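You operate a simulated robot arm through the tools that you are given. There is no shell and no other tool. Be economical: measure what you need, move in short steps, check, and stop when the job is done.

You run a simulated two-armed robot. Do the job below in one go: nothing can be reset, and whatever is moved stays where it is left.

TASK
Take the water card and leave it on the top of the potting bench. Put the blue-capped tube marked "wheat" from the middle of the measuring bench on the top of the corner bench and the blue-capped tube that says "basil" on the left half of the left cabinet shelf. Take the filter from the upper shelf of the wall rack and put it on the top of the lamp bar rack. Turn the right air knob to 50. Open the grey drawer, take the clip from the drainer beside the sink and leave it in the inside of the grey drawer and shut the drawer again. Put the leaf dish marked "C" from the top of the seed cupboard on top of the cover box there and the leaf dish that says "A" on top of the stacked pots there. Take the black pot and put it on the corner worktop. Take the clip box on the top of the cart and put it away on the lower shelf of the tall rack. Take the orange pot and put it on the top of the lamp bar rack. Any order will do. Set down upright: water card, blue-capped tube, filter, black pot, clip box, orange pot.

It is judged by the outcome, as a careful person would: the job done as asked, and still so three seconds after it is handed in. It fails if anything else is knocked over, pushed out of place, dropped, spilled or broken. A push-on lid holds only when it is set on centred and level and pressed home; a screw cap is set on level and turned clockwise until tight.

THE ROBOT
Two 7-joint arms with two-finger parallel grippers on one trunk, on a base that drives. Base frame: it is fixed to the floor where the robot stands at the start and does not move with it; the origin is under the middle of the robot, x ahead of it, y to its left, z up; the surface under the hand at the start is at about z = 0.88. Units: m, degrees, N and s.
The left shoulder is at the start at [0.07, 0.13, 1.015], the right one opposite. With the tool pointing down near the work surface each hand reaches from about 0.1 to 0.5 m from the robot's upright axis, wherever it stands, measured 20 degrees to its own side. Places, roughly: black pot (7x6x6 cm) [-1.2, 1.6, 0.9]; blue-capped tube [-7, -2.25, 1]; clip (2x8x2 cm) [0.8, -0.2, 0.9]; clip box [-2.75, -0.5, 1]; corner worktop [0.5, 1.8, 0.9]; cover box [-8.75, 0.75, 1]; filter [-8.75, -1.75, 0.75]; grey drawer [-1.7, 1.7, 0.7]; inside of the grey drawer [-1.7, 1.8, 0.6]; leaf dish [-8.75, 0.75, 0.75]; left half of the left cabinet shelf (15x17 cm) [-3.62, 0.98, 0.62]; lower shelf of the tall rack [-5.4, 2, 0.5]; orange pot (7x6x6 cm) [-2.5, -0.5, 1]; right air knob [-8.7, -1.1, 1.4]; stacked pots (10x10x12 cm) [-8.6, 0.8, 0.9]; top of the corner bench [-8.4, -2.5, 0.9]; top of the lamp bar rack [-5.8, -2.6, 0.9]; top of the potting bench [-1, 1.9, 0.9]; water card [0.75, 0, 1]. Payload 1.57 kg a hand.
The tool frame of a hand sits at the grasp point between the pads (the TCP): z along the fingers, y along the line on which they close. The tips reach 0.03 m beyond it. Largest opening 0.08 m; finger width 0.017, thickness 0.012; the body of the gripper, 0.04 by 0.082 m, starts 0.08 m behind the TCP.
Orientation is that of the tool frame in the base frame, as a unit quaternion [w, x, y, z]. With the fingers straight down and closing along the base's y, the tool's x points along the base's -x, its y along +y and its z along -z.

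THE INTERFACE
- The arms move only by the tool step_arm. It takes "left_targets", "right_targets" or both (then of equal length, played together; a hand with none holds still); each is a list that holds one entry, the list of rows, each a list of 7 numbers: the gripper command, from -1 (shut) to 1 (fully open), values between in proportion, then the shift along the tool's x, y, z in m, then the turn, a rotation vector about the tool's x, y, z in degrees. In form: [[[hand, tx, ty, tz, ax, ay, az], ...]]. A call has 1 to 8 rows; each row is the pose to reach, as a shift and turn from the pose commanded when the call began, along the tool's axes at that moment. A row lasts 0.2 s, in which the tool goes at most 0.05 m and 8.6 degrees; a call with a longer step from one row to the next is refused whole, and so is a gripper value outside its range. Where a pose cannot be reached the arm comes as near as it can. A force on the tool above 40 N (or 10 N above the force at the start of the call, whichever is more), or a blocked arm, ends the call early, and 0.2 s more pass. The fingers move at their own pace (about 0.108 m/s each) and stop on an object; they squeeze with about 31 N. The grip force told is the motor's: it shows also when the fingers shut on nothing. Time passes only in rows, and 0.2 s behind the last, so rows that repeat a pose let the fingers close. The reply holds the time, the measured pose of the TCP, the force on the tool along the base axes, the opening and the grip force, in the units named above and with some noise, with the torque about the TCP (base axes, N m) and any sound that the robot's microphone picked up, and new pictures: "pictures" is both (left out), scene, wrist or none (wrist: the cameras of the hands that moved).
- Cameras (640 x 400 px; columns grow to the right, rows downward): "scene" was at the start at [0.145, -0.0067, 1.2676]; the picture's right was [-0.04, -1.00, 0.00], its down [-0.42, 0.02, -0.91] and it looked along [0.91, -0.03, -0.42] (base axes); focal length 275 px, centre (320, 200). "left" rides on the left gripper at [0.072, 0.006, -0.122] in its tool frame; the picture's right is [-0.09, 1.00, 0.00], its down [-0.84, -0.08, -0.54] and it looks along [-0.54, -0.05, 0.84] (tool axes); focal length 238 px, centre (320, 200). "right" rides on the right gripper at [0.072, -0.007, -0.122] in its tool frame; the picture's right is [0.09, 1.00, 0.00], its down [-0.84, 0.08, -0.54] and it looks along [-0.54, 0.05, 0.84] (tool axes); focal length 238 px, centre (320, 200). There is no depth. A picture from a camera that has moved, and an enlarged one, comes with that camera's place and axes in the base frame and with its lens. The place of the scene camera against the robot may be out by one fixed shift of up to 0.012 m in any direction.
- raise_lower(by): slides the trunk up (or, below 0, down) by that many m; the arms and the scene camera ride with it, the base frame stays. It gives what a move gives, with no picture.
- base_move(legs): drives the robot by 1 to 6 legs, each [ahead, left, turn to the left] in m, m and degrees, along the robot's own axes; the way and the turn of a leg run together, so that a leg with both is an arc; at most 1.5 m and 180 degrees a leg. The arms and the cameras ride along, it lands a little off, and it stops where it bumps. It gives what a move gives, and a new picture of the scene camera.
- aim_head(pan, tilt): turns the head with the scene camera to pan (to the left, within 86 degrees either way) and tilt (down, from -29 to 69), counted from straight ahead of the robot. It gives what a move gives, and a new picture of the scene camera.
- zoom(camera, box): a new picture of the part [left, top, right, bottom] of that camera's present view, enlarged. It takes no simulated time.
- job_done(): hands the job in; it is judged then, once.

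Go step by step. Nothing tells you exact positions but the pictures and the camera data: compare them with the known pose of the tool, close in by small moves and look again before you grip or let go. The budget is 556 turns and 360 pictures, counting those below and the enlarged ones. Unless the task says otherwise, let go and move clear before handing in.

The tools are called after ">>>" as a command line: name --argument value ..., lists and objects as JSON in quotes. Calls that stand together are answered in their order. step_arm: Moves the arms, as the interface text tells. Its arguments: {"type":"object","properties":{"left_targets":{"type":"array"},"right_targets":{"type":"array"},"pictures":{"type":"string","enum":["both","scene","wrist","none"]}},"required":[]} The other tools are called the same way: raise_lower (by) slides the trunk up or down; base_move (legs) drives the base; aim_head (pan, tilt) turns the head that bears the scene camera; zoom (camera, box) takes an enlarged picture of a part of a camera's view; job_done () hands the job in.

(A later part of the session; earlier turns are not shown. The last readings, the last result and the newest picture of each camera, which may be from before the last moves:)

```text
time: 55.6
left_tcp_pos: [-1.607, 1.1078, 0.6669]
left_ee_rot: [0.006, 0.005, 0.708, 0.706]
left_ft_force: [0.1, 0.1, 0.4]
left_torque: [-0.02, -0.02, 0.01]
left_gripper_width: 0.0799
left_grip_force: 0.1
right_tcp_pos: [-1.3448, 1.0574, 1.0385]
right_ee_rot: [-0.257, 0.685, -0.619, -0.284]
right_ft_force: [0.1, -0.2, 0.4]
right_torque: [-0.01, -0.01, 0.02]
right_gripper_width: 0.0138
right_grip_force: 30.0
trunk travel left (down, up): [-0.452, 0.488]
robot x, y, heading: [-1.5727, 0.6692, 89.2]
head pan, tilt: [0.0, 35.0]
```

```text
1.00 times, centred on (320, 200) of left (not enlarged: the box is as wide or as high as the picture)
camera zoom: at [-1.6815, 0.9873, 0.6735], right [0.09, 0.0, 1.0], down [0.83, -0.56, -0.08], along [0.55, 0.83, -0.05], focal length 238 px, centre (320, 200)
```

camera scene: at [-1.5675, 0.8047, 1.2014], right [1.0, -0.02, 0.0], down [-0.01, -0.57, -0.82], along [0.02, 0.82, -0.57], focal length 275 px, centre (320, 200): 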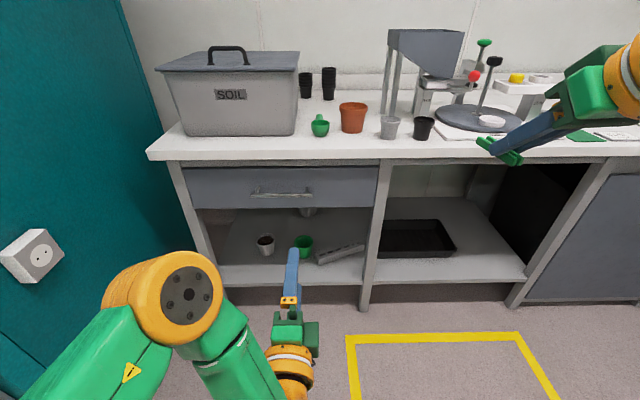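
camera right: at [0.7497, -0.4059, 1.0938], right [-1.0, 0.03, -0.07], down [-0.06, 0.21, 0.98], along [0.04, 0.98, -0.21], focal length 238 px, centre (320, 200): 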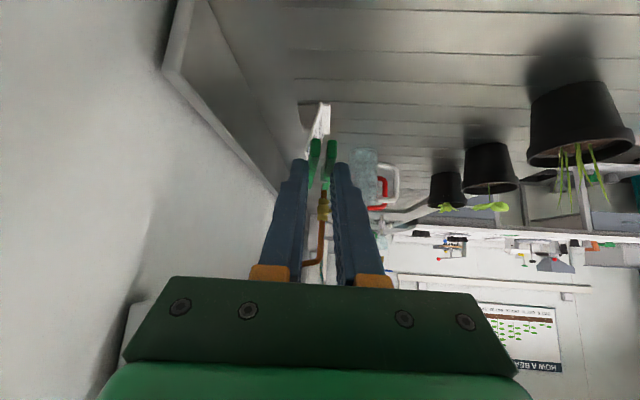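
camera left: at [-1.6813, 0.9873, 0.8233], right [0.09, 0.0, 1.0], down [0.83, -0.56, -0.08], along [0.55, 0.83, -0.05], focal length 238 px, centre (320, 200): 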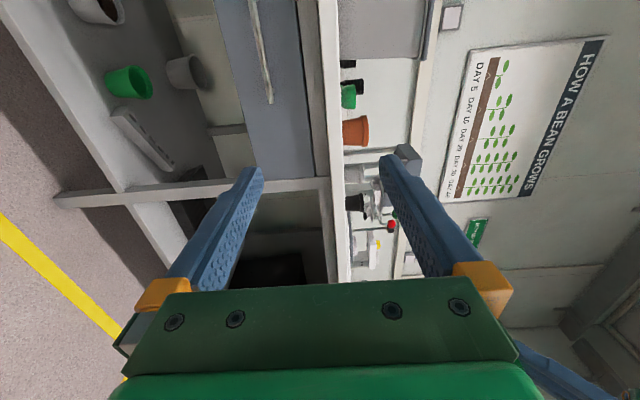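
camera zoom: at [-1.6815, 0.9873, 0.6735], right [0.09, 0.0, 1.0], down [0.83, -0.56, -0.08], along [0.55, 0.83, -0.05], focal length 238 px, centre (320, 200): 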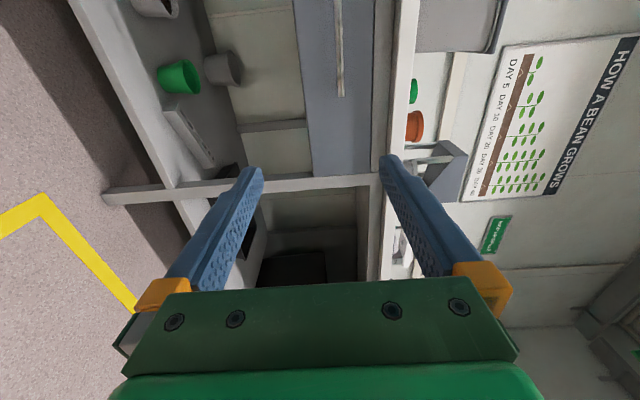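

The bar is at about y=1.51, z=0.711, centre x≈-1.68. I'll drive ahead 0.30, then align the hand.

>>> base_move --legs '[[0.3, 0.0, 0]]'

>>> step_arm --left_targets '[[[1, 0.035, 0.02, 0, 0, 0, 0], [1, 0.07, 0.044, 0, 0, 0, 0], [1, 0.07, 0.044, 0, 0, 0, 0]]]' --pictures "wrist"

```text
time: 57.7
left_tcp_pos: [-1.6053, 1.4065, 0.6664]
left_ee_rot: [0.004, 0.003, 0.707, 0.707]
left_ft_force: [0.2, 0.2, 0.5]
left_torque: [0.0, 0.02, 0.01]
left_gripper_width: 0.0801
left_grip_force: 0.1
right_tcp_pos: [-1.3442, 1.3578, 1.0384]
right_ee_rot: [-0.256, 0.687, -0.618, -0.285]
right_ft_force: [-0.8, 0.7, -0.1]
right_torque: [-0.05, 0.03, 0.01]
right_gripper_width: 0.0138
right_grip_force: 30.1
trunk travel left (down, up): [-0.452, 0.488]
robot x, y, heading: [-1.5668, 0.968, 89.2]
head pan, tilt: [0.0, 35.0]
camera scene: at [-1.5632, 1.104, 1.0514], right [1.0, -0.01, 0.0], down [-0.01, -0.57, -0.82], along [0.01, 0.82, -0.57], focal length 275 px, centre (320, 200)
```

scene: 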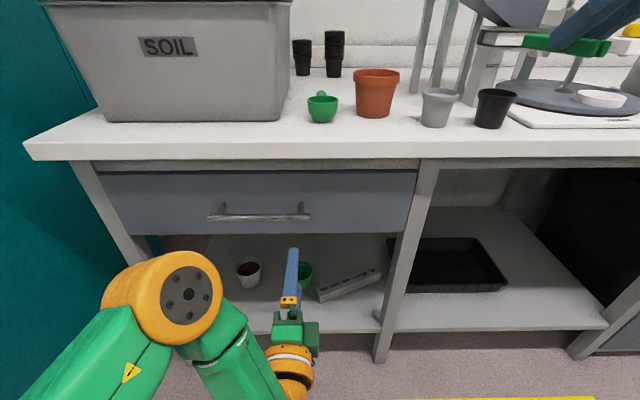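

```text
time: 58.5
left_tcp_pos: [-1.6482, 1.4007, 0.7262]
left_ee_rot: [0.003, 0.002, 0.707, 0.707]
left_ft_force: [0.8, 0.6, 0.6]
left_torque: [-0.02, -0.01, 0.0]
left_gripper_width: 0.0802
left_grip_force: 0.0
left hand out of reach, approached as far as the arm can: row 1, 2, 3
right_tcp_pos: [-1.3429, 1.3587, 1.0387]
right_ee_rot: [-0.256, 0.687, -0.617, -0.286]
right_ft_force: [-1.1, 0.2, 0.1]
right_torque: [0.0, -0.01, 0.02]
right_gripper_width: 0.014
right_grip_force: 30.6
trunk travel left (down, up): [-0.452, 0.488]
robot x, y, heading: [-1.5696, 0.9721, 89.2]
head pan, tilt: [0.0, 35.0]
camera left: at [-1.7212, 1.2794, 0.7331], right [0.09, 0.0, 1.0], down [0.83, -0.55, -0.08], along [0.55, 0.84, -0.05], focal length 238 px, centre (320, 200)
```

left: 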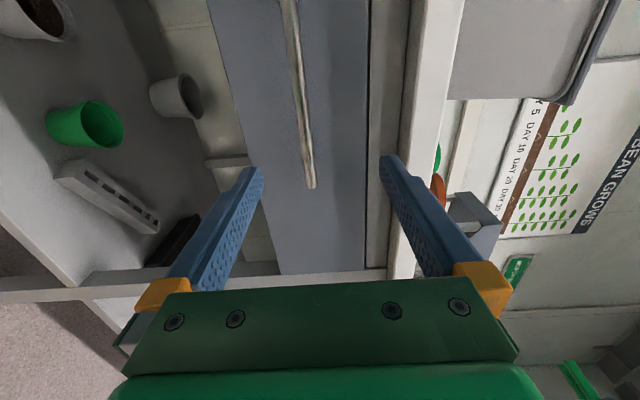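

The bar's right end is at (-1.587, 1.51, 0.712), so my hand at x≈-1.648 is between its posts. Advance to the bar.

>>> step_arm --left_targets '[[[1, 0.005, -0.006, 0.03, 0, 0, 0], [1, 0.01, -0.012, 0.06, 0, 0, 0], [1, 0.015, -0.013, 0.09, 0, 0, 0], [1, 0.015, -0.013, 0.095, 0, 0, 0]]]' --pictures "wrist"

```text
time: 59.5
left_tcp_pos: [-1.6261, 1.4741, 0.7345]
left_ee_rot: [0.002, 0.002, 0.708, 0.706]
left_ft_force: [0.3, 0.6, -0.4]
left_torque: [0.01, -0.01, -0.01]
left_gripper_width: 0.0799
left_grip_force: 0.1
left hand out of reach, approached as far as the arm can: row 1, 2, 3, 4
right_tcp_pos: [-1.3433, 1.358, 1.0381]
right_ee_rot: [-0.256, 0.687, -0.617, -0.285]
right_ft_force: [0.4, -0.3, -0.2]
right_torque: [-0.02, 0.02, 0.0]
right_gripper_width: 0.014
right_grip_force: 30.1
trunk travel left (down, up): [-0.452, 0.488]
robot x, y, heading: [-1.5682, 0.9668, 89.2]
head pan, tilt: [0.0, 35.0]
camera left: at [-1.6991, 1.3525, 0.7408], right [0.09, 0.0, 1.0], down [0.83, -0.55, -0.07], along [0.55, 0.84, -0.05], focal length 238 px, centre (320, 200)
```

left: 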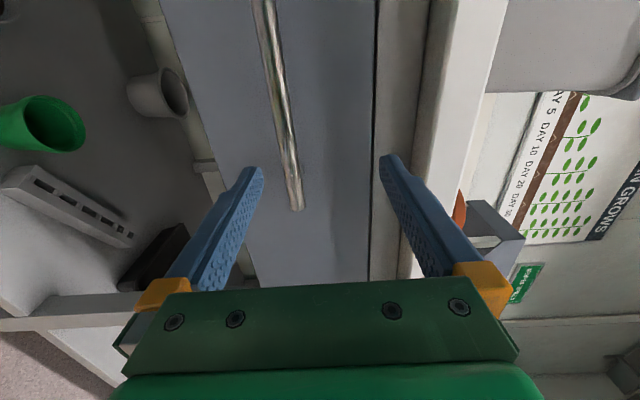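

The arm is at a joint limit, so I'll use trunk and base for the fine alignment: down 22 mm, left 35 mm, ahead 25 mm.

>>> raise_lower --by -0.022

>>> base_move --legs '[[0.025, 0.04, 0]]'

>>> zoom --camera "left" --box '[0, 0, 640, 400]'

```text
time: 60.1
left_tcp_pos: [-1.6269, 1.4731, 0.7115]
left_ee_rot: [0.003, 0.002, 0.709, 0.706]
left_ft_force: [0.0, 0.4, 0.5]
left_torque: [0.05, 0.01, -0.01]
left_gripper_width: 0.0801
left_grip_force: 0.1
right_tcp_pos: [-1.3434, 1.3581, 1.0159]
right_ee_rot: [-0.257, 0.686, -0.618, -0.286]
right_ft_force: [-0.2, -0.6, -0.2]
right_torque: [0.0, 0.01, -0.02]
right_gripper_width: 0.0141
right_grip_force: 30.4
trunk travel left (down, up): [-0.43, 0.51]
robot x, y, heading: [-1.5678, 0.9697, 89.3]
head pan, tilt: [0.0, 35.0]
```

```text
time: 61.1
left_tcp_pos: [-1.6665, 1.499, 0.7113]
left_ee_rot: [0.003, 0.002, 0.708, 0.706]
left_ft_force: [0.2, 0.9, -0.2]
left_torque: [0.03, 0.04, -0.01]
left_gripper_width: 0.0801
left_grip_force: 0.0
right_tcp_pos: [-1.3831, 1.3853, 1.0163]
right_ee_rot: [-0.256, 0.687, -0.618, -0.285]
right_ft_force: [0.3, 0.0, 0.4]
right_torque: [-0.02, -0.02, -0.01]
right_gripper_width: 0.0141
right_grip_force: 30.2
trunk travel left (down, up): [-0.43, 0.51]
robot x, y, heading: [-1.6081, 0.9955, 89.4]
head pan, tilt: [0.0, 35.0]
camera scene: at [-1.6039, 1.1301, 1.0294], right [1.0, -0.01, 0.0], down [-0.01, -0.57, -0.82], along [0.01, 0.82, -0.57], focal length 275 px, centre (320, 200)
```

scene: 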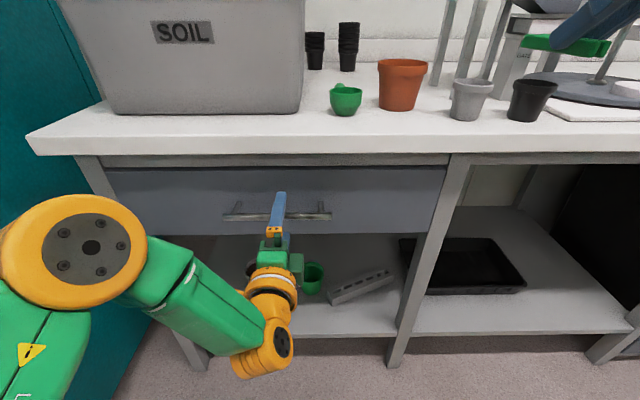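

```text
1.00 times, centred on (320, 200) of left (not enlarged: the box is as wide or as high as the picture)
camera zoom: at [-1.7395, 1.3786, 0.7185], right [0.09, 0.0, 1.0], down [0.83, -0.55, -0.07], along [0.55, 0.84, -0.05], focal length 238 px, centre (320, 200)
```

zoom: 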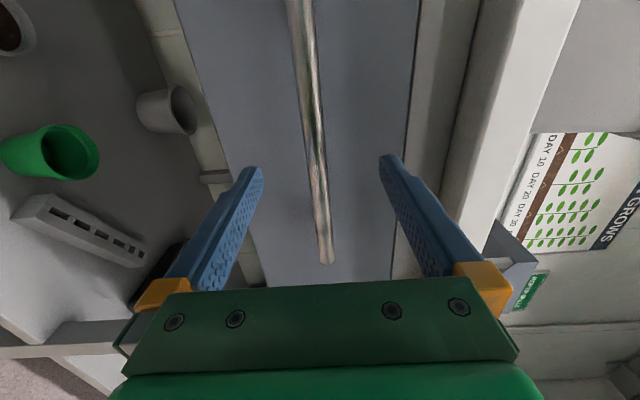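

The bar is centred between fingers but near the tips; nudge ahead 12 mm and close.

>>> base_move --legs '[[0.013, 0.0, 0]]'

>>> step_arm --left_targets '[[[-1, 0, 0, 0, 0, 0, 0], [-1, 0, 0, 0, 0, 0, 0], [-1, 0, 0, 0, 0, 0, 0], [-1, 0, 0, 0, 0, 0, 0]]]' --pictures "wrist"

```text
time: 61.8
left_tcp_pos: [-1.6659, 1.5133, 0.7118]
left_ee_rot: [0.003, 0.002, 0.708, 0.707]
left_ft_force: [-0.2, 0.5, 0.0]
left_torque: [-0.01, 0.01, -0.01]
left_gripper_width: 0.0801
left_grip_force: 0.0
right_tcp_pos: [-1.3838, 1.3968, 1.0175]
right_ee_rot: [-0.256, 0.687, -0.617, -0.285]
right_ft_force: [0.2, 0.3, -0.1]
right_torque: [0.0, 0.04, 0.03]
right_gripper_width: 0.014
right_grip_force: 30.8
trunk travel left (down, up): [-0.43, 0.51]
robot x, y, heading: [-1.6059, 1.0063, 89.3]
head pan, tilt: [0.0, 35.0]
camera scene: at [-1.6033, 1.1429, 1.0295], right [1.0, -0.01, 0.0], down [-0.01, -0.57, -0.82], along [0.01, 0.82, -0.57], focal length 275 px, centre (320, 200)
```

scene: 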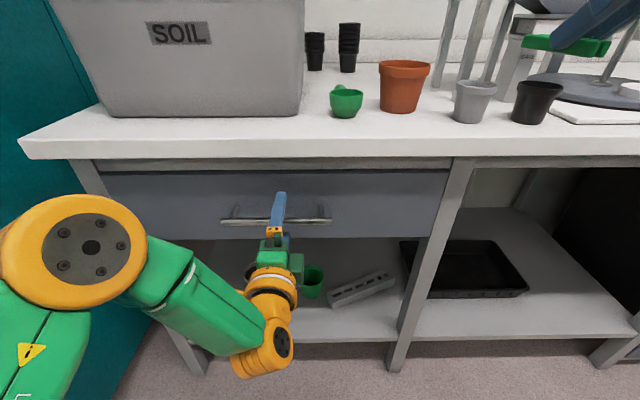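

```text
time: 62.8
left_tcp_pos: [-1.6662, 1.5137, 0.7103]
left_ee_rot: [0.003, 0.003, 0.71, 0.704]
left_ft_force: [0.8, -9.2, -14.5]
left_torque: [-0.2, 0.05, 0.14]
left_gripper_width: 0.0137
left_grip_force: 30.6
right_tcp_pos: [-1.3834, 1.3986, 1.015]
right_ee_rot: [-0.255, 0.688, -0.618, -0.284]
right_ft_force: [0.5, -0.6, 0.1]
right_torque: [0.02, 0.01, -0.01]
right_gripper_width: 0.0139
right_grip_force: 30.5
trunk travel left (down, up): [-0.43, 0.51]
robot x, y, heading: [-1.6094, 1.0095, 89.1]
head pan, tilt: [0.0, 35.0]
camera left: at [-1.7392, 1.3919, 0.7176], right [0.09, 0.01, 1.0], down [0.83, -0.55, -0.07], along [0.55, 0.84, -0.06], focal length 238 px, centre (320, 200)
```

left: 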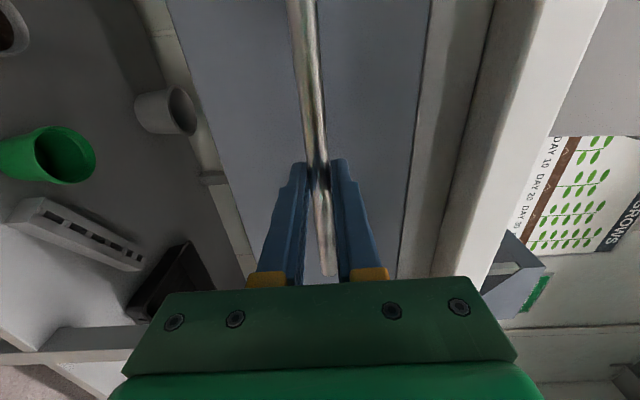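

Bar gripped. Pull the drawer by driving straight back 0.25 m.

>>> base_move --legs '[[-0.25, 0.0, 0]]'

```text
time: 64.7
left_tcp_pos: [-1.6667, 1.2586, 0.7097]
left_ee_rot: [0.002, 0.004, 0.71, 0.704]
left_ft_force: [20.4, 0.4, -13.6]
left_torque: [-0.15, -0.19, -0.88]
left_gripper_width: 0.0136
left_grip_force: 30.0
right_tcp_pos: [-1.3813, 1.1454, 1.0141]
right_ee_rot: [-0.253, 0.687, -0.618, -0.286]
right_ft_force: [-0.6, 1.4, -0.5]
right_torque: [-0.01, -0.02, -0.01]
right_gripper_width: 0.0138
right_grip_force: 30.1
trunk travel left (down, up): [-0.43, 0.51]
robot x, y, heading: [-1.6132, 0.7547, 89.1]
head pan, tilt: [0.0, 35.0]
camera scene: at [-1.602, 0.8907, 1.0289], right [1.0, -0.01, -0.01], down [-0.01, -0.58, -0.82], along [0.01, 0.82, -0.58], focal length 275 px, centre (320, 200)
```

scene: 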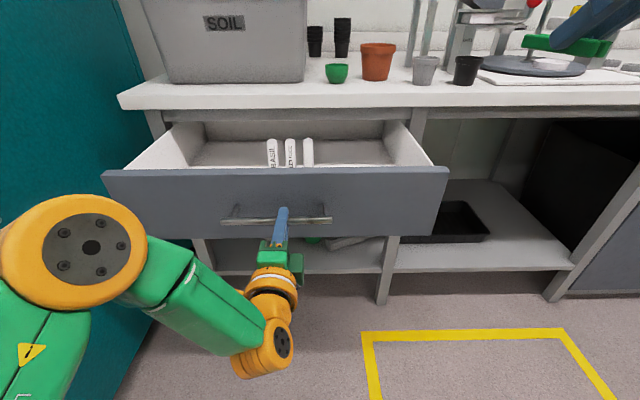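

Drawer is open 25 cm with plant tags in the middle. Holding the handle still, I bring the clip over the drawer's right half.

>>> step_arm --right_targets '[[[-1, -0.0137, 0.0131, 0.04, 0, 0, 0], [-1, -0.0274, 0.0262, 0.08, 0, 0, 0], [-1, -0.0411, 0.0393, 0.12, 0, 0, 0], [-1, -0.055, 0.0524, 0.16, 0, 0, 0], [-1, -0.0687, 0.0655, 0.2, 0, 0, 0], [-1, -0.0824, 0.0786, 0.24, 0, 0, 0], [-1, -0.0962, 0.0917, 0.28, 0, 0, 0], [-1, -0.0962, 0.0917, 0.28, 0, 0, 0]]]' --pictures "both"

```text
time: 66.5
left_tcp_pos: [-1.6671, 1.2589, 0.7094]
left_ee_rot: [0.002, 0.004, 0.709, 0.705]
left_ft_force: [12.1, -0.2, -11.4]
left_torque: [-0.19, -0.06, 0.62]
left_gripper_width: 0.0134
left_grip_force: 30.9
right_tcp_pos: [-1.4976, 1.3317, 0.8543]
right_ee_rot: [-0.255, 0.687, -0.618, -0.285]
right_ft_force: [-0.6, 0.5, -0.6]
right_torque: [-0.03, -0.02, -0.04]
right_gripper_width: 0.0137
right_grip_force: 30.5
right hand out of reach, approached as far as the arm can: row 4, 5, 6, 7, 8
trunk travel left (down, up): [-0.43, 0.51]
robot x, y, heading: [-1.6149, 0.7518, 89.3]
head pan, tilt: [0.0, 35.0]
camera scene: at [-1.6041, 0.89, 1.029], right [1.0, -0.01, 0.0], down [-0.01, -0.58, -0.82], along [0.01, 0.82, -0.58], focal length 275 px, centre (320, 200)
camera right: at [-1.4757, 1.1959, 0.889], right [-0.98, -0.17, -0.06], down [-0.1, 0.2, 0.98], along [-0.15, 0.96, -0.21], focal length 238 px, centre (320, 200)
```

scene: 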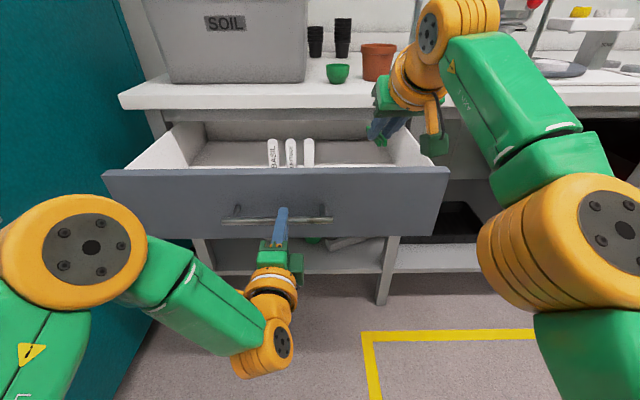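
right: 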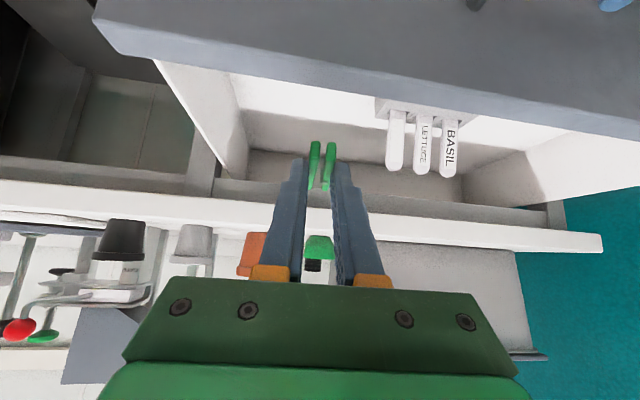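

The right arm is at its reach limit here. I'll release the handle, back off, raise the trunk, and move closer before lowering the clip in.

>>> step_arm --left_targets '[[[1, 0, 0, 0, 0, 0, 0], [1, 0, 0, 0, 0, 0, 0], [1, 0, 0, 0, 0, 0, 0]]]' --pictures "wrist"

>>> base_move --legs '[[-0.07, 0.0, 0]]'

>>> raise_lower --by 0.23

>>> base_move --legs '[[0.2, 0.0, 0]]'

```text
time: 67.3
left_tcp_pos: [-1.6684, 1.2559, 0.7113]
left_ee_rot: [0.004, 0.002, 0.708, 0.706]
left_ft_force: [0.1, 0.2, 1.0]
left_torque: [0.02, 0.0, 0.0]
left_gripper_width: 0.0802
left_grip_force: 0.1
right_tcp_pos: [-1.4995, 1.3299, 0.8578]
right_ee_rot: [-0.256, 0.687, -0.617, -0.285]
right_ft_force: [-0.2, 0.2, -0.9]
right_torque: [0.0, 0.0, 0.0]
right_gripper_width: 0.0139
right_grip_force: 30.5
trunk travel left (down, up): [-0.43, 0.51]
robot x, y, heading: [-1.6146, 0.7556, 89.1]
head pan, tilt: [0.0, 35.0]
camera left: at [-1.7427, 1.136, 0.7187], right [0.09, 0.0, 1.0], down [0.83, -0.55, -0.07], along [0.55, 0.84, -0.05], focal length 238 px, centre (320, 200)
```

left: 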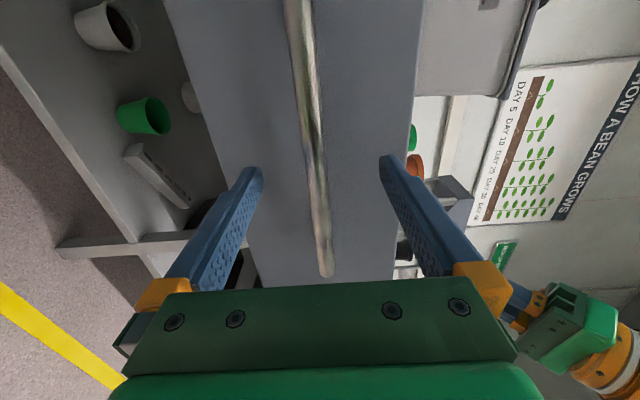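

```text
time: 68.3
left_tcp_pos: [-1.6706, 1.1866, 0.7117]
left_ee_rot: [0.004, 0.003, 0.709, 0.706]
left_ft_force: [1.0, -0.7, -0.3]
left_torque: [-0.03, 0.02, 0.01]
left_gripper_width: 0.0798
left_grip_force: 0.1
right_tcp_pos: [-1.5017, 1.2589, 0.8574]
right_ee_rot: [-0.256, 0.688, -0.617, -0.285]
right_ft_force: [-0.7, -0.3, -0.3]
right_torque: [-0.01, 0.03, -0.02]
right_gripper_width: 0.014
right_grip_force: 30.9
trunk travel left (down, up): [-0.43, 0.51]
robot x, y, heading: [-1.6151, 0.6816, 89.2]
head pan, tilt: [0.0, 35.0]
camera scene: at [-1.608, 0.8168, 1.0295], right [1.0, -0.01, 0.0], down [-0.01, -0.57, -0.82], along [0.01, 0.82, -0.57], focal length 275 px, centre (320, 200)
```

scene: 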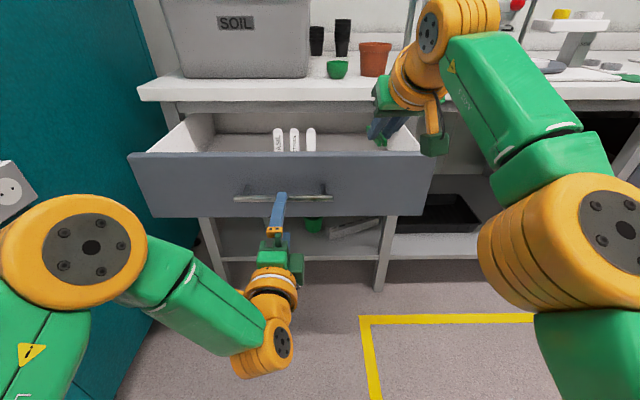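

```text
time: 70.7
left_tcp_pos: [-1.6713, 1.186, 0.9428]
left_ee_rot: [0.003, 0.002, 0.708, 0.706]
left_ft_force: [0.8, -0.4, 0.3]
left_torque: [-0.04, 0.0, 0.03]
left_gripper_width: 0.08
left_grip_force: 0.0
right_tcp_pos: [-1.5014, 1.2587, 1.0869]
right_ee_rot: [-0.256, 0.687, -0.617, -0.285]
right_ft_force: [0.9, 0.3, 0.6]
right_torque: [0.0, 0.04, 0.0]
right_gripper_width: 0.0139
right_grip_force: 30.0
trunk travel left (down, up): [-0.66, 0.28]
robot x, y, heading: [-1.6123, 0.6827, 89.3]
head pan, tilt: [0.0, 35.0]
```

```text
time: 72.3
left_tcp_pos: [-1.6697, 1.3854, 0.9422]
left_ee_rot: [0.003, 0.002, 0.708, 0.706]
left_ft_force: [-0.3, 0.1, -0.3]
left_torque: [0.0, 0.01, 0.01]
left_gripper_width: 0.08
left_grip_force: 0.1
right_tcp_pos: [-1.4994, 1.4579, 1.0869]
right_ee_rot: [-0.257, 0.687, -0.616, -0.286]
right_ft_force: [-0.8, 0.3, -0.6]
right_torque: [0.03, 0.01, 0.01]
right_gripper_width: 0.0139
right_grip_force: 30.4
trunk travel left (down, up): [-0.66, 0.28]
robot x, y, heading: [-1.6111, 0.8815, 89.3]
head pan, tilt: [0.0, 35.0]
camera scene: at [-1.6059, 1.0164, 1.2596], right [1.0, -0.01, 0.0], down [-0.01, -0.57, -0.82], along [0.01, 0.82, -0.57], focal length 275 px, centre (320, 200)
```

scene: 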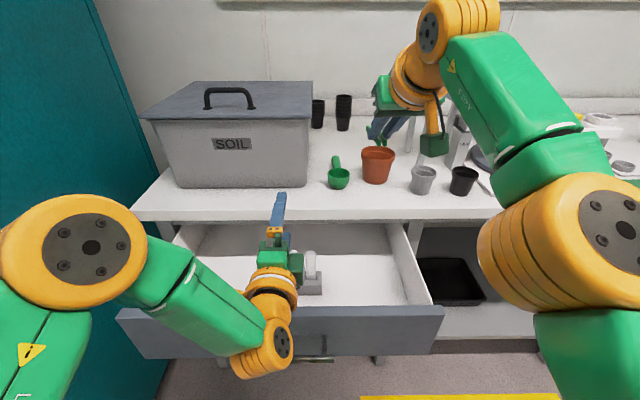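

Now I tilt the right hand steeper and bring it over the drawer interior.

>>> step_arm --right_targets '[[[-1, 0.032, 0.002, 0.0036, 0, 6.25, 0], [-1, 0.0635, 0.004, 0.0072, 0, 12.5, 0], [-1, 0.095, 0.006, 0.011, 0, 18.7, 0], [-1, 0.127, 0.008, 0.0144, 0, 25, 0], [-1, 0.127, 0.008, 0.0144, 0, 25, 0]]]' --pictures "both"

```text
time: 73.5
left_tcp_pos: [-1.6658, 1.3863, 0.9425]
left_ee_rot: [0.002, 0.002, 0.709, 0.705]
left_ft_force: [-0.3, 0.3, -0.3]
left_torque: [-0.03, 0.0, -0.03]
left_gripper_width: 0.0799
left_grip_force: 0.0
right_tcp_pos: [-1.4954, 1.379, 0.9848]
right_ee_rot: [-0.115, 0.732, -0.659, -0.131]
right_ft_force: [0.5, 0.0, 0.9]
right_torque: [0.05, 0.02, 0.01]
right_gripper_width: 0.0139
right_grip_force: 29.8
right hand out of reach, approached as far as the arm can: row 1, 2, 3, 4
trunk travel left (down, up): [-0.66, 0.28]
robot x, y, heading: [-1.6146, 0.8824, 89.6]
head pan, tilt: [0.0, 35.0]
camera scene: at [-1.6022, 1.0172, 1.2595], right [1.0, -0.01, 0.0], down [-0.01, -0.57, -0.82], along [0.01, 0.82, -0.57], focal length 275 px, centre (320, 200)
camera right: at [-1.476, 1.2718, 1.0743], right [-0.98, -0.19, -0.03], down [-0.14, 0.59, 0.8], along [-0.14, 0.79, -0.6], focal length 238 px, centre (320, 200)
```

scene: 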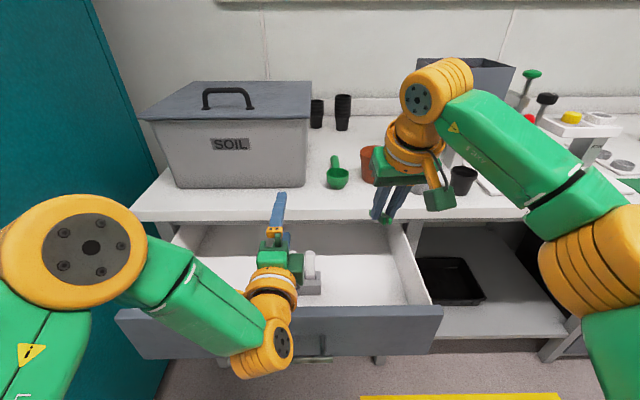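
right: 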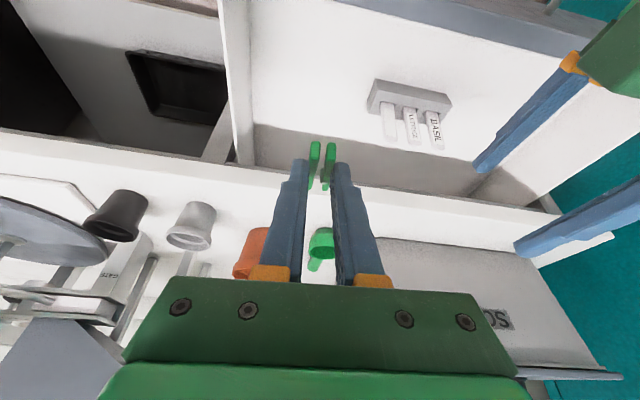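

Clip is over the drawer's right half. Descend most of the way.

>>> step_arm --right_targets '[[[-1, 0.0137, 0, 0.0376, 0, 0, 0], [-1, 0.0274, 0, 0.0752, 0, 0, 0], [-1, 0.041, 0, 0.1128, 0, 0, 0], [-1, 0.0547, 0, 0.15, 0, 0, 0], [-1, 0.065, 0, 0.179, 0, 0, 0], [-1, 0.065, 0, 0.179, 0, 0, 0]]]' --pictures "both"

```text
time: 74.9
left_tcp_pos: [-1.67, 1.3874, 0.9421]
left_ee_rot: [0.003, 0.003, 0.709, 0.706]
left_ft_force: [-0.8, -0.2, 0.2]
left_torque: [0.0, 0.0, -0.01]
left_gripper_width: 0.0802
left_grip_force: 0.2
right_tcp_pos: [-1.5, 1.3806, 0.7926]
right_ee_rot: [-0.117, 0.733, -0.657, -0.13]
right_ft_force: [0.3, -0.1, -0.3]
right_torque: [-0.01, 0.04, 0.01]
right_gripper_width: 0.0139
right_grip_force: 30.3
trunk travel left (down, up): [-0.66, 0.28]
robot x, y, heading: [-1.6071, 0.8819, 89.4]
head pan, tilt: [0.0, 35.0]
camera scene: at [-1.6058, 1.0174, 1.2595], right [1.0, -0.01, 0.0], down [-0.01, -0.57, -0.82], along [0.01, 0.82, -0.57], focal length 275 px, centre (320, 200)
camera right: at [-1.4806, 1.2735, 0.882], right [-0.98, -0.19, -0.03], down [-0.14, 0.59, 0.8], along [-0.14, 0.79, -0.6], focal length 238 px, centre (320, 200)
```

scene: 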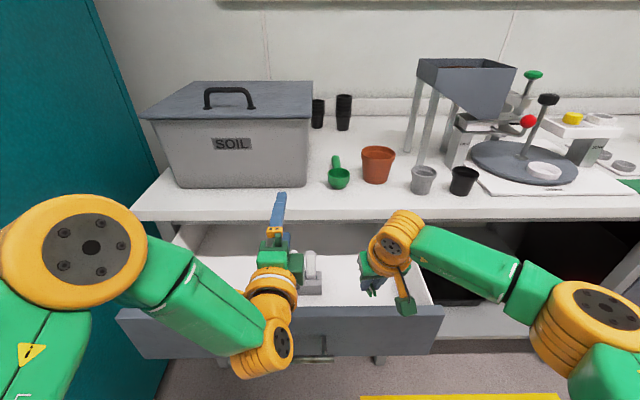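
right: 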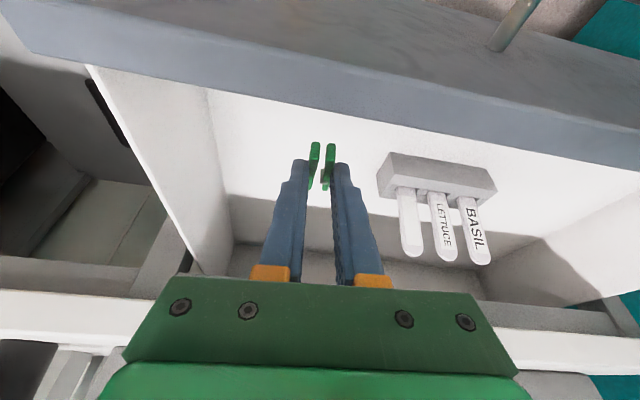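

Clear inside. Continue down gently until contact.

>>> step_arm --right_targets '[[[-1, 0.0034, 0, 0.0094, 0, 0, 0], [-1, 0.0068, 0, 0.0188, 0, 0, 0], [-1, 0.01, 0, 0.028, 0, 0, 0], [-1, 0.01, 0, 0.028, 0, 0, 0]]]' --pictures "wrist"

```text
time: 75.9
left_tcp_pos: [-1.6692, 1.3873, 0.9423]
left_ee_rot: [0.003, 0.002, 0.708, 0.706]
left_ft_force: [-0.2, 0.0, 0.4]
left_torque: [-0.01, 0.05, 0.03]
left_gripper_width: 0.0799
left_grip_force: 0.0
right_tcp_pos: [-1.5007, 1.3799, 0.7644]
right_ee_rot: [-0.116, 0.733, -0.657, -0.13]
right_ft_force: [-0.7, -0.4, -0.9]
right_torque: [-0.02, 0.02, -0.03]
right_gripper_width: 0.0139
right_grip_force: 29.9
trunk travel left (down, up): [-0.66, 0.28]
robot x, y, heading: [-1.6114, 0.8835, 89.4]
head pan, tilt: [0.0, 35.0]
camera right: at [-1.4811, 1.2732, 0.854], right [-0.98, -0.2, -0.03], down [-0.14, 0.59, 0.8], along [-0.14, 0.79, -0.6], focal length 238 px, centre (320, 200)
```

right: 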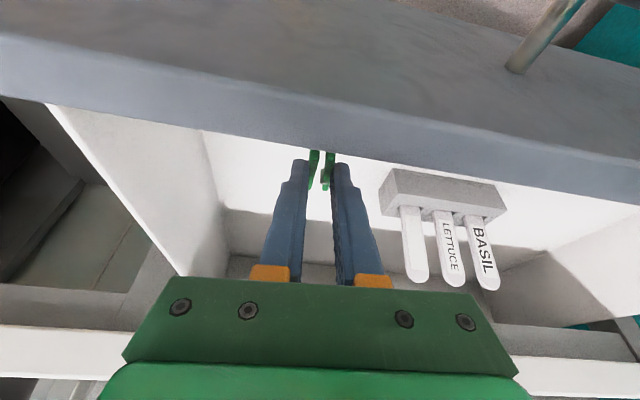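

The wrist camera is getting near the drawer front, so I shift 35 mm deeper and continue down.

>>> step_arm --right_targets '[[[-1, -0.033, 0, 0.012, 0, 0, 0], [-1, -0.0296, 0, 0.0214, 0, 0, 0], [-1, -0.0262, 0, 0.031, 0, 0, 0], [-1, -0.0262, 0, 0.031, 0, 0, 0]]]' --pictures "wrist"

```text
time: 76.9
left_tcp_pos: [-1.669, 1.3859, 0.9415]
left_ee_rot: [0.004, 0.002, 0.709, 0.706]
left_ft_force: [0.0, -0.1, -0.9]
left_torque: [0.0, 0.02, -0.03]
left_gripper_width: 0.0798
left_grip_force: 0.1
right_tcp_pos: [-1.5033, 1.4154, 0.7469]
right_ee_rot: [-0.116, 0.733, -0.657, -0.13]
right_ft_force: [-0.2, 0.3, -0.3]
right_torque: [0.0, 0.0, -0.01]
right_gripper_width: 0.0139
right_grip_force: 30.3
trunk travel left (down, up): [-0.66, 0.28]
robot x, y, heading: [-1.6112, 0.8815, 89.7]
head pan, tilt: [0.0, 35.0]
camera right: at [-1.4846, 1.3075, 0.8353], right [-0.98, -0.2, -0.03], down [-0.14, 0.59, 0.8], along [-0.14, 0.79, -0.6], focal length 238 px, centre (320, 200)
```

right: 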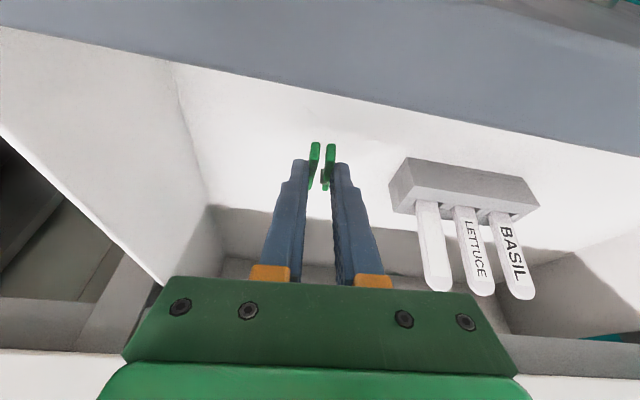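

Keep descending gently.

>>> step_arm --right_targets '[[[-1, 0.0027, 0, 0.0075, 0, 0, 0], [-1, 0.0054, 0, 0.015, 0, 0, 0], [-1, 0.0082, 0, 0.0225, 0, 0, 0], [-1, 0.0082, 0, 0.0225, 0, 0, 0]]]' --pictures "wrist"

```text
time: 77.9
left_tcp_pos: [-1.6685, 1.3857, 0.9426]
left_ee_rot: [0.002, 0.002, 0.708, 0.706]
left_ft_force: [-0.5, -0.8, 0.5]
left_torque: [0.03, 0.03, 0.01]
left_gripper_width: 0.08
left_grip_force: 0.0
right_tcp_pos: [-1.5032, 1.4159, 0.7228]
right_ee_rot: [-0.116, 0.733, -0.657, -0.13]
right_ft_force: [0.6, -0.1, 0.5]
right_torque: [-0.02, 0.02, 0.0]
right_gripper_width: 0.0139
right_grip_force: 30.2
trunk travel left (down, up): [-0.66, 0.28]
robot x, y, heading: [-1.6084, 0.8828, 89.5]
head pan, tilt: [0.0, 35.0]
camera right: at [-1.4839, 1.3074, 0.8116], right [-0.98, -0.2, -0.03], down [-0.14, 0.59, 0.8], along [-0.14, 0.79, -0.6], focal length 238 px, centre (320, 200)
```

right: 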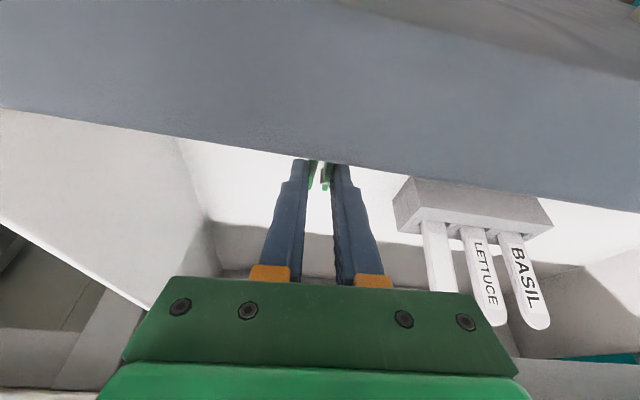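

>>> step_arm --right_targets '[[[-1, 0.0024, 0, 0.0066, 0, 0, 0], [-1, 0.0048, 0, 0.0132, 0, 0, 0], [-1, 0.0072, 0, 0.0198, 0, 0, 0], [-1, 0.0072, 0, 0.0198, 0, 0, 0]]]' --pictures "both"

```text
time: 78.9
left_tcp_pos: [-1.6684, 1.3844, 0.9438]
left_ee_rot: [0.003, 0.002, 0.707, 0.707]
left_ft_force: [-0.2, 1.0, 0.7]
left_torque: [0.0, -0.01, -0.04]
left_gripper_width: 0.0799
left_grip_force: 0.0
right_tcp_pos: [-1.5018, 1.4146, 0.7027]
right_ee_rot: [-0.117, 0.733, -0.657, -0.131]
right_ft_force: [0.4, 0.2, 7.1]
right_torque: [0.3, 0.04, -0.03]
right_gripper_width: 0.0139
right_grip_force: 30.4
trunk travel left (down, up): [-0.66, 0.28]
robot x, y, heading: [-1.6087, 0.8857, 89.0]
head pan, tilt: [0.0, 35.0]
camera scene: at [-1.606, 1.0153, 1.2598], right [1.0, -0.01, 0.0], down [-0.01, -0.57, -0.82], along [0.01, 0.82, -0.57], focal length 275 px, centre (320, 200)
camera right: at [-1.4832, 1.3063, 0.7916], right [-0.98, -0.2, -0.03], down [-0.14, 0.59, 0.8], along [-0.14, 0.79, -0.6], focal length 238 px, centre (320, 200)
```

scene: 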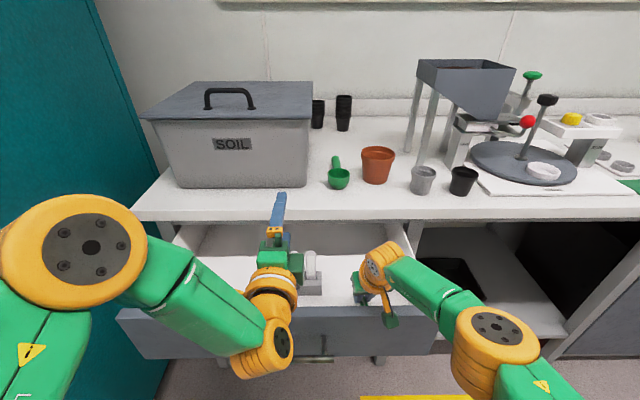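
right: 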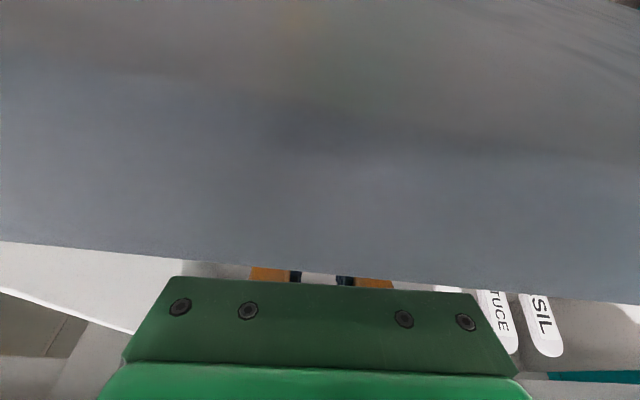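

Contact felt (7 N). Release and lift straight up.

>>> step_arm --right_targets '[[[0, 0, 0, 0, 0, 0, 0], [0, 0, 0, 0, 0, 0, 0], [0, -0.01, 0, -0.028, 0, 0, 0], [0, -0.024, 0, -0.066, 0, 0, 0], [0, -0.038, 0, -0.103, 0, 0, 0], [0, -0.051, 0, -0.141, 0, 0, 0], [0, -0.065, 0, -0.18, 0, 0, 0], [0, -0.075, 0, -0.207, 0, 0, 0]]]' --pictures "both"

```text
time: 80.7
left_tcp_pos: [-1.6699, 1.386, 0.9411]
left_ee_rot: [0.003, 0.002, 0.709, 0.705]
left_ft_force: [0.2, 0.2, -0.3]
left_torque: [-0.01, -0.02, -0.03]
left_gripper_width: 0.08
left_grip_force: 0.2
right_tcp_pos: [-1.5033, 1.4117, 0.9228]
right_ee_rot: [-0.116, 0.734, -0.657, -0.13]
right_ft_force: [1.9, 0.2, 0.1]
right_torque: [0.0, -0.05, 0.0]
right_gripper_width: 0.04
right_grip_force: 0.0
trunk travel left (down, up): [-0.66, 0.28]
robot x, y, heading: [-1.6101, 0.8819, 89.4]
head pan, tilt: [0.0, 35.0]
camera scene: at [-1.6062, 1.0173, 1.2595], right [1.0, -0.01, 0.0], down [-0.01, -0.57, -0.82], along [0.01, 0.82, -0.57], focal length 275 px, centre (320, 200)
camera right: at [-1.485, 1.3046, 1.0117], right [-0.98, -0.2, -0.03], down [-0.14, 0.59, 0.8], along [-0.14, 0.79, -0.6], focal length 238 px, centre (320, 200)
```

scene: 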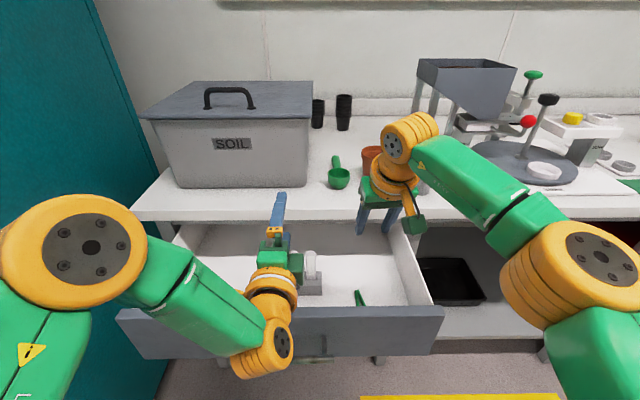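
right: 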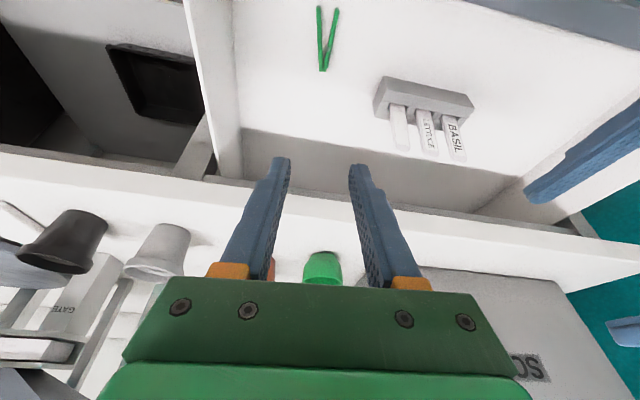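

The clip lies in the drawer. Now raise the right hand away, back off, lower, and push the drawer shut with the closed left fist.

>>> step_arm --right_targets '[[[0, 0.004, 0, -0.037, 0, 0, 0], [0, 0.008, 0, -0.074, 0, 0, 0], [0, 0.013, 0, -0.111, 0, 0, 0], [0, 0.017, 0, -0.148, 0, 0, 0], [0, 0.022, 0, -0.185, 0, 0, 0], [0, 0.026, 0, -0.222, 0, 0, 0]]]' --left_targets '[[[-1, 0, 0, 0, 0, 0, 0], [-1, 0, 0, 0, 0, 0, 0], [-1, 0, 0, 0, 0, 0, 0], [-1, 0, 0, 0, 0, 0, 0], [-1, 0, 0, 0, 0, 0, 0], [-1, 0, 0, 0, 0, 0, 0]]]' --pictures "none"

>>> base_move --legs '[[-0.24, 0.0, 0]]'

>>> raise_lower --by -0.18

>>> aim_head --pan 0 --tilt 40

```text
time: 82.1
left_tcp_pos: [-1.6687, 1.3869, 0.9423]
left_ee_rot: [0.003, 0.002, 0.708, 0.706]
left_ft_force: [-0.2, -0.2, -0.4]
left_torque: [-0.01, 0.02, 0.04]
left_gripper_width: 0.0
left_grip_force: 21.3
right_tcp_pos: [-1.4937, 1.3141, 1.12]
right_ee_rot: [-0.116, 0.734, -0.657, -0.13]
right_ft_force: [-1.0, 0.4, -0.1]
right_torque: [0.02, -0.01, -0.02]
right_gripper_width: 0.0397
right_grip_force: 0.0
trunk travel left (down, up): [-0.66, 0.28]
robot x, y, heading: [-1.6113, 0.8788, 89.4]
head pan, tilt: [0.0, 35.0]
```

```text
time: 83.9
left_tcp_pos: [-1.6687, 1.149, 0.9406]
left_ee_rot: [0.005, 0.004, 0.709, 0.705]
left_ft_force: [-0.5, -0.9, -0.2]
left_torque: [-0.02, 0.01, -0.03]
left_gripper_width: 0.0003
left_grip_force: 21.1
right_tcp_pos: [-1.4926, 1.075, 1.1201]
right_ee_rot: [-0.116, 0.731, -0.66, -0.13]
right_ft_force: [-0.6, 0.3, -0.4]
right_torque: [0.01, -0.06, 0.0]
right_gripper_width: 0.0401
right_grip_force: 0.0
trunk travel left (down, up): [-0.66, 0.28]
robot x, y, heading: [-1.6118, 0.6443, 88.8]
head pan, tilt: [0.0, 35.0]
camera scene: at [-1.6084, 0.7801, 1.2593], right [1.0, -0.02, 0.0], down [-0.01, -0.57, -0.82], along [0.01, 0.82, -0.57], focal length 275 px, centre (320, 200)
```

scene: 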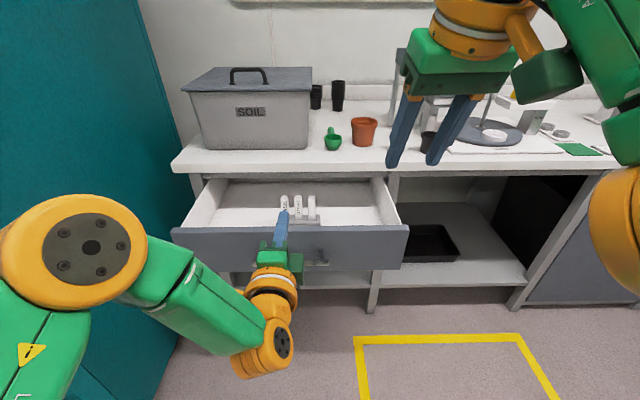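

```text
time: 85.9
left_tcp_pos: [-1.6695, 1.1482, 0.7622]
left_ee_rot: [0.005, 0.005, 0.708, 0.706]
left_ft_force: [0.3, -0.4, 0.8]
left_torque: [0.01, 0.0, -0.01]
left_gripper_width: 0.0001
left_grip_force: 21.5
right_tcp_pos: [-1.4933, 1.0752, 0.9401]
right_ee_rot: [-0.117, 0.731, -0.659, -0.13]
right_ft_force: [-0.3, -0.4, -0.9]
right_torque: [0.0, -0.01, 0.0]
right_gripper_width: 0.0398
right_grip_force: 0.0
trunk travel left (down, up): [-0.48, 0.46]
robot x, y, heading: [-1.6158, 0.6472, 89.2]
head pan, tilt: [0.0, 35.0]
```

```text
time: 86.5
left_tcp_pos: [-1.6705, 1.1485, 0.7619]
left_ee_rot: [0.005, 0.004, 0.708, 0.706]
left_ft_force: [-0.5, 0.2, 0.3]
left_torque: [0.0, 0.0, 0.01]
left_gripper_width: 0.0
left_grip_force: 21.2
right_tcp_pos: [-1.4924, 1.0758, 0.9393]
right_ee_rot: [-0.117, 0.731, -0.659, -0.13]
right_ft_force: [0.0, 0.4, -0.3]
right_torque: [0.0, -0.01, -0.02]
right_gripper_width: 0.0402
right_grip_force: 0.0
trunk travel left (down, up): [-0.48, 0.46]
robot x, y, heading: [-1.6092, 0.6448, 89.0]
head pan, tilt: [0.0, 40.0]
camera scene: at [-1.6084, 0.7759, 1.0719], right [1.0, -0.02, 0.0], down [-0.01, -0.64, -0.77], along [0.01, 0.77, -0.64], focal length 275 px, centre (320, 200)
```

scene: 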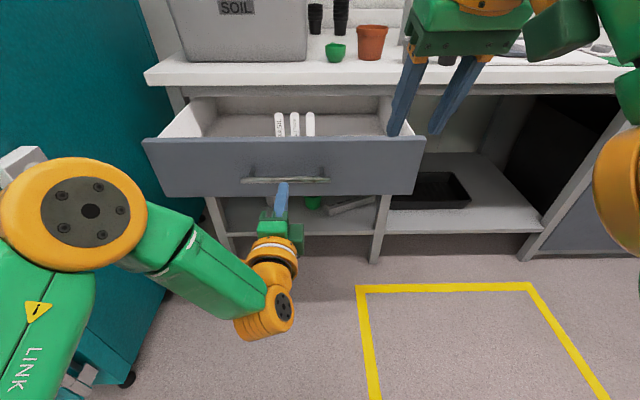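

Drive ahead in two stages to push the drawer shut.

>>> base_move --legs '[[0.3, 0.0, 0]]'

>>> zoom --camera "left" --box '[0, 0, 640, 400]'

```text
time: 88.6
left_tcp_pos: [-1.662, 1.4455, 0.7609]
left_ee_rot: [0.006, 0.006, 0.708, 0.706]
left_ft_force: [0.8, 1.1, -0.1]
left_torque: [0.04, 0.01, 0.01]
left_gripper_width: 0.0001
left_grip_force: 22.0
right_tcp_pos: [-1.486, 1.3721, 0.94]
right_ee_rot: [-0.117, 0.73, -0.661, -0.13]
right_ft_force: [-0.6, 0.6, -0.7]
right_torque: [-0.03, -0.01, 0.0]
right_gripper_width: 0.04
right_grip_force: 0.1
trunk travel left (down, up): [-0.48, 0.46]
robot x, y, heading: [-1.606, 0.9446, 88.6]
head pan, tilt: [0.0, 40.0]
camera scene: at [-1.6024, 1.0731, 1.0719], right [1.0, -0.02, 0.0], down [-0.01, -0.64, -0.77], along [0.02, 0.77, -0.64], focal length 275 px, centre (320, 200)
```

scene: 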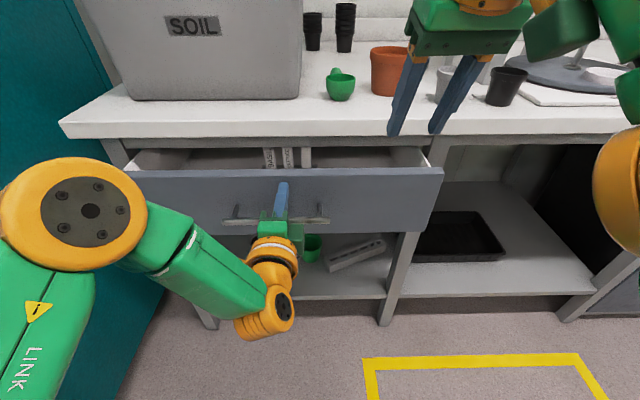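

```text
1.00 times, centred on (320, 200) of left (not enlarged: the box is as wide or as high as the picture)
camera zoom: at [-1.7363, 1.3256, 0.7686], right [0.09, 0.0, 1.0], down [0.83, -0.56, -0.07], along [0.55, 0.83, -0.05], focal length 238 px, centre (320, 200)
```

zoom: 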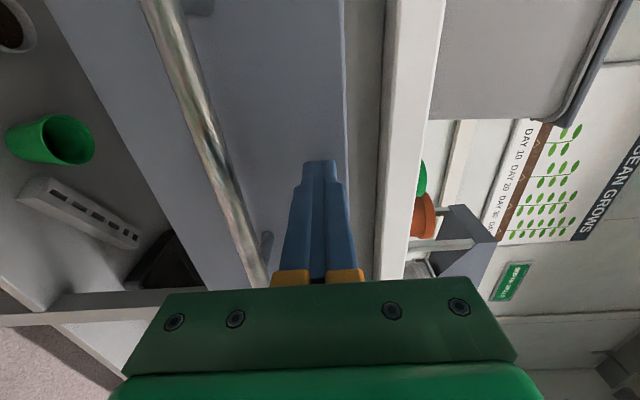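

It is sliding in; still open several cm. Push on.

>>> base_move --legs '[[0.055, 0.0, 0]]'

```text
time: 89.5
left_tcp_pos: [-1.6612, 1.5011, 0.7608]
left_ee_rot: [0.007, 0.004, 0.708, 0.706]
left_ft_force: [0.4, 0.0, -0.1]
left_torque: [0.01, 0.0, 0.0]
left_gripper_width: 0.0
left_grip_force: 21.3
right_tcp_pos: [-1.4849, 1.4265, 0.9405]
right_ee_rot: [-0.117, 0.73, -0.661, -0.129]
right_ft_force: [-0.5, 0.4, -0.4]
right_torque: [0.02, 0.0, 0.0]
right_gripper_width: 0.0398
right_grip_force: 0.0
trunk travel left (down, up): [-0.48, 0.46]
robot x, y, heading: [-1.6066, 0.9945, 88.9]
head pan, tilt: [0.0, 40.0]
camera scene: at [-1.6013, 1.1279, 1.0719], right [1.0, -0.02, 0.0], down [-0.01, -0.64, -0.77], along [0.02, 0.77, -0.64], focal length 275 px, centre (320, 200)
```

scene: 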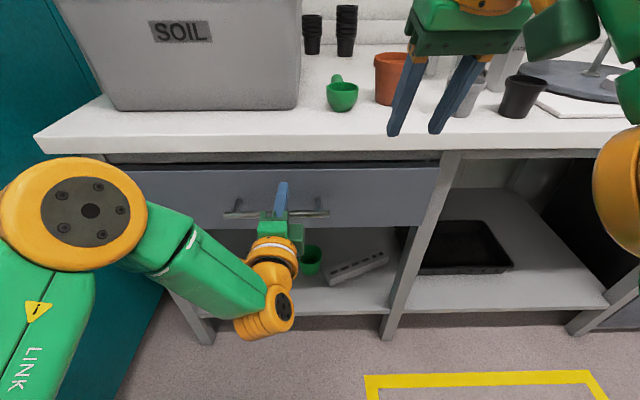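

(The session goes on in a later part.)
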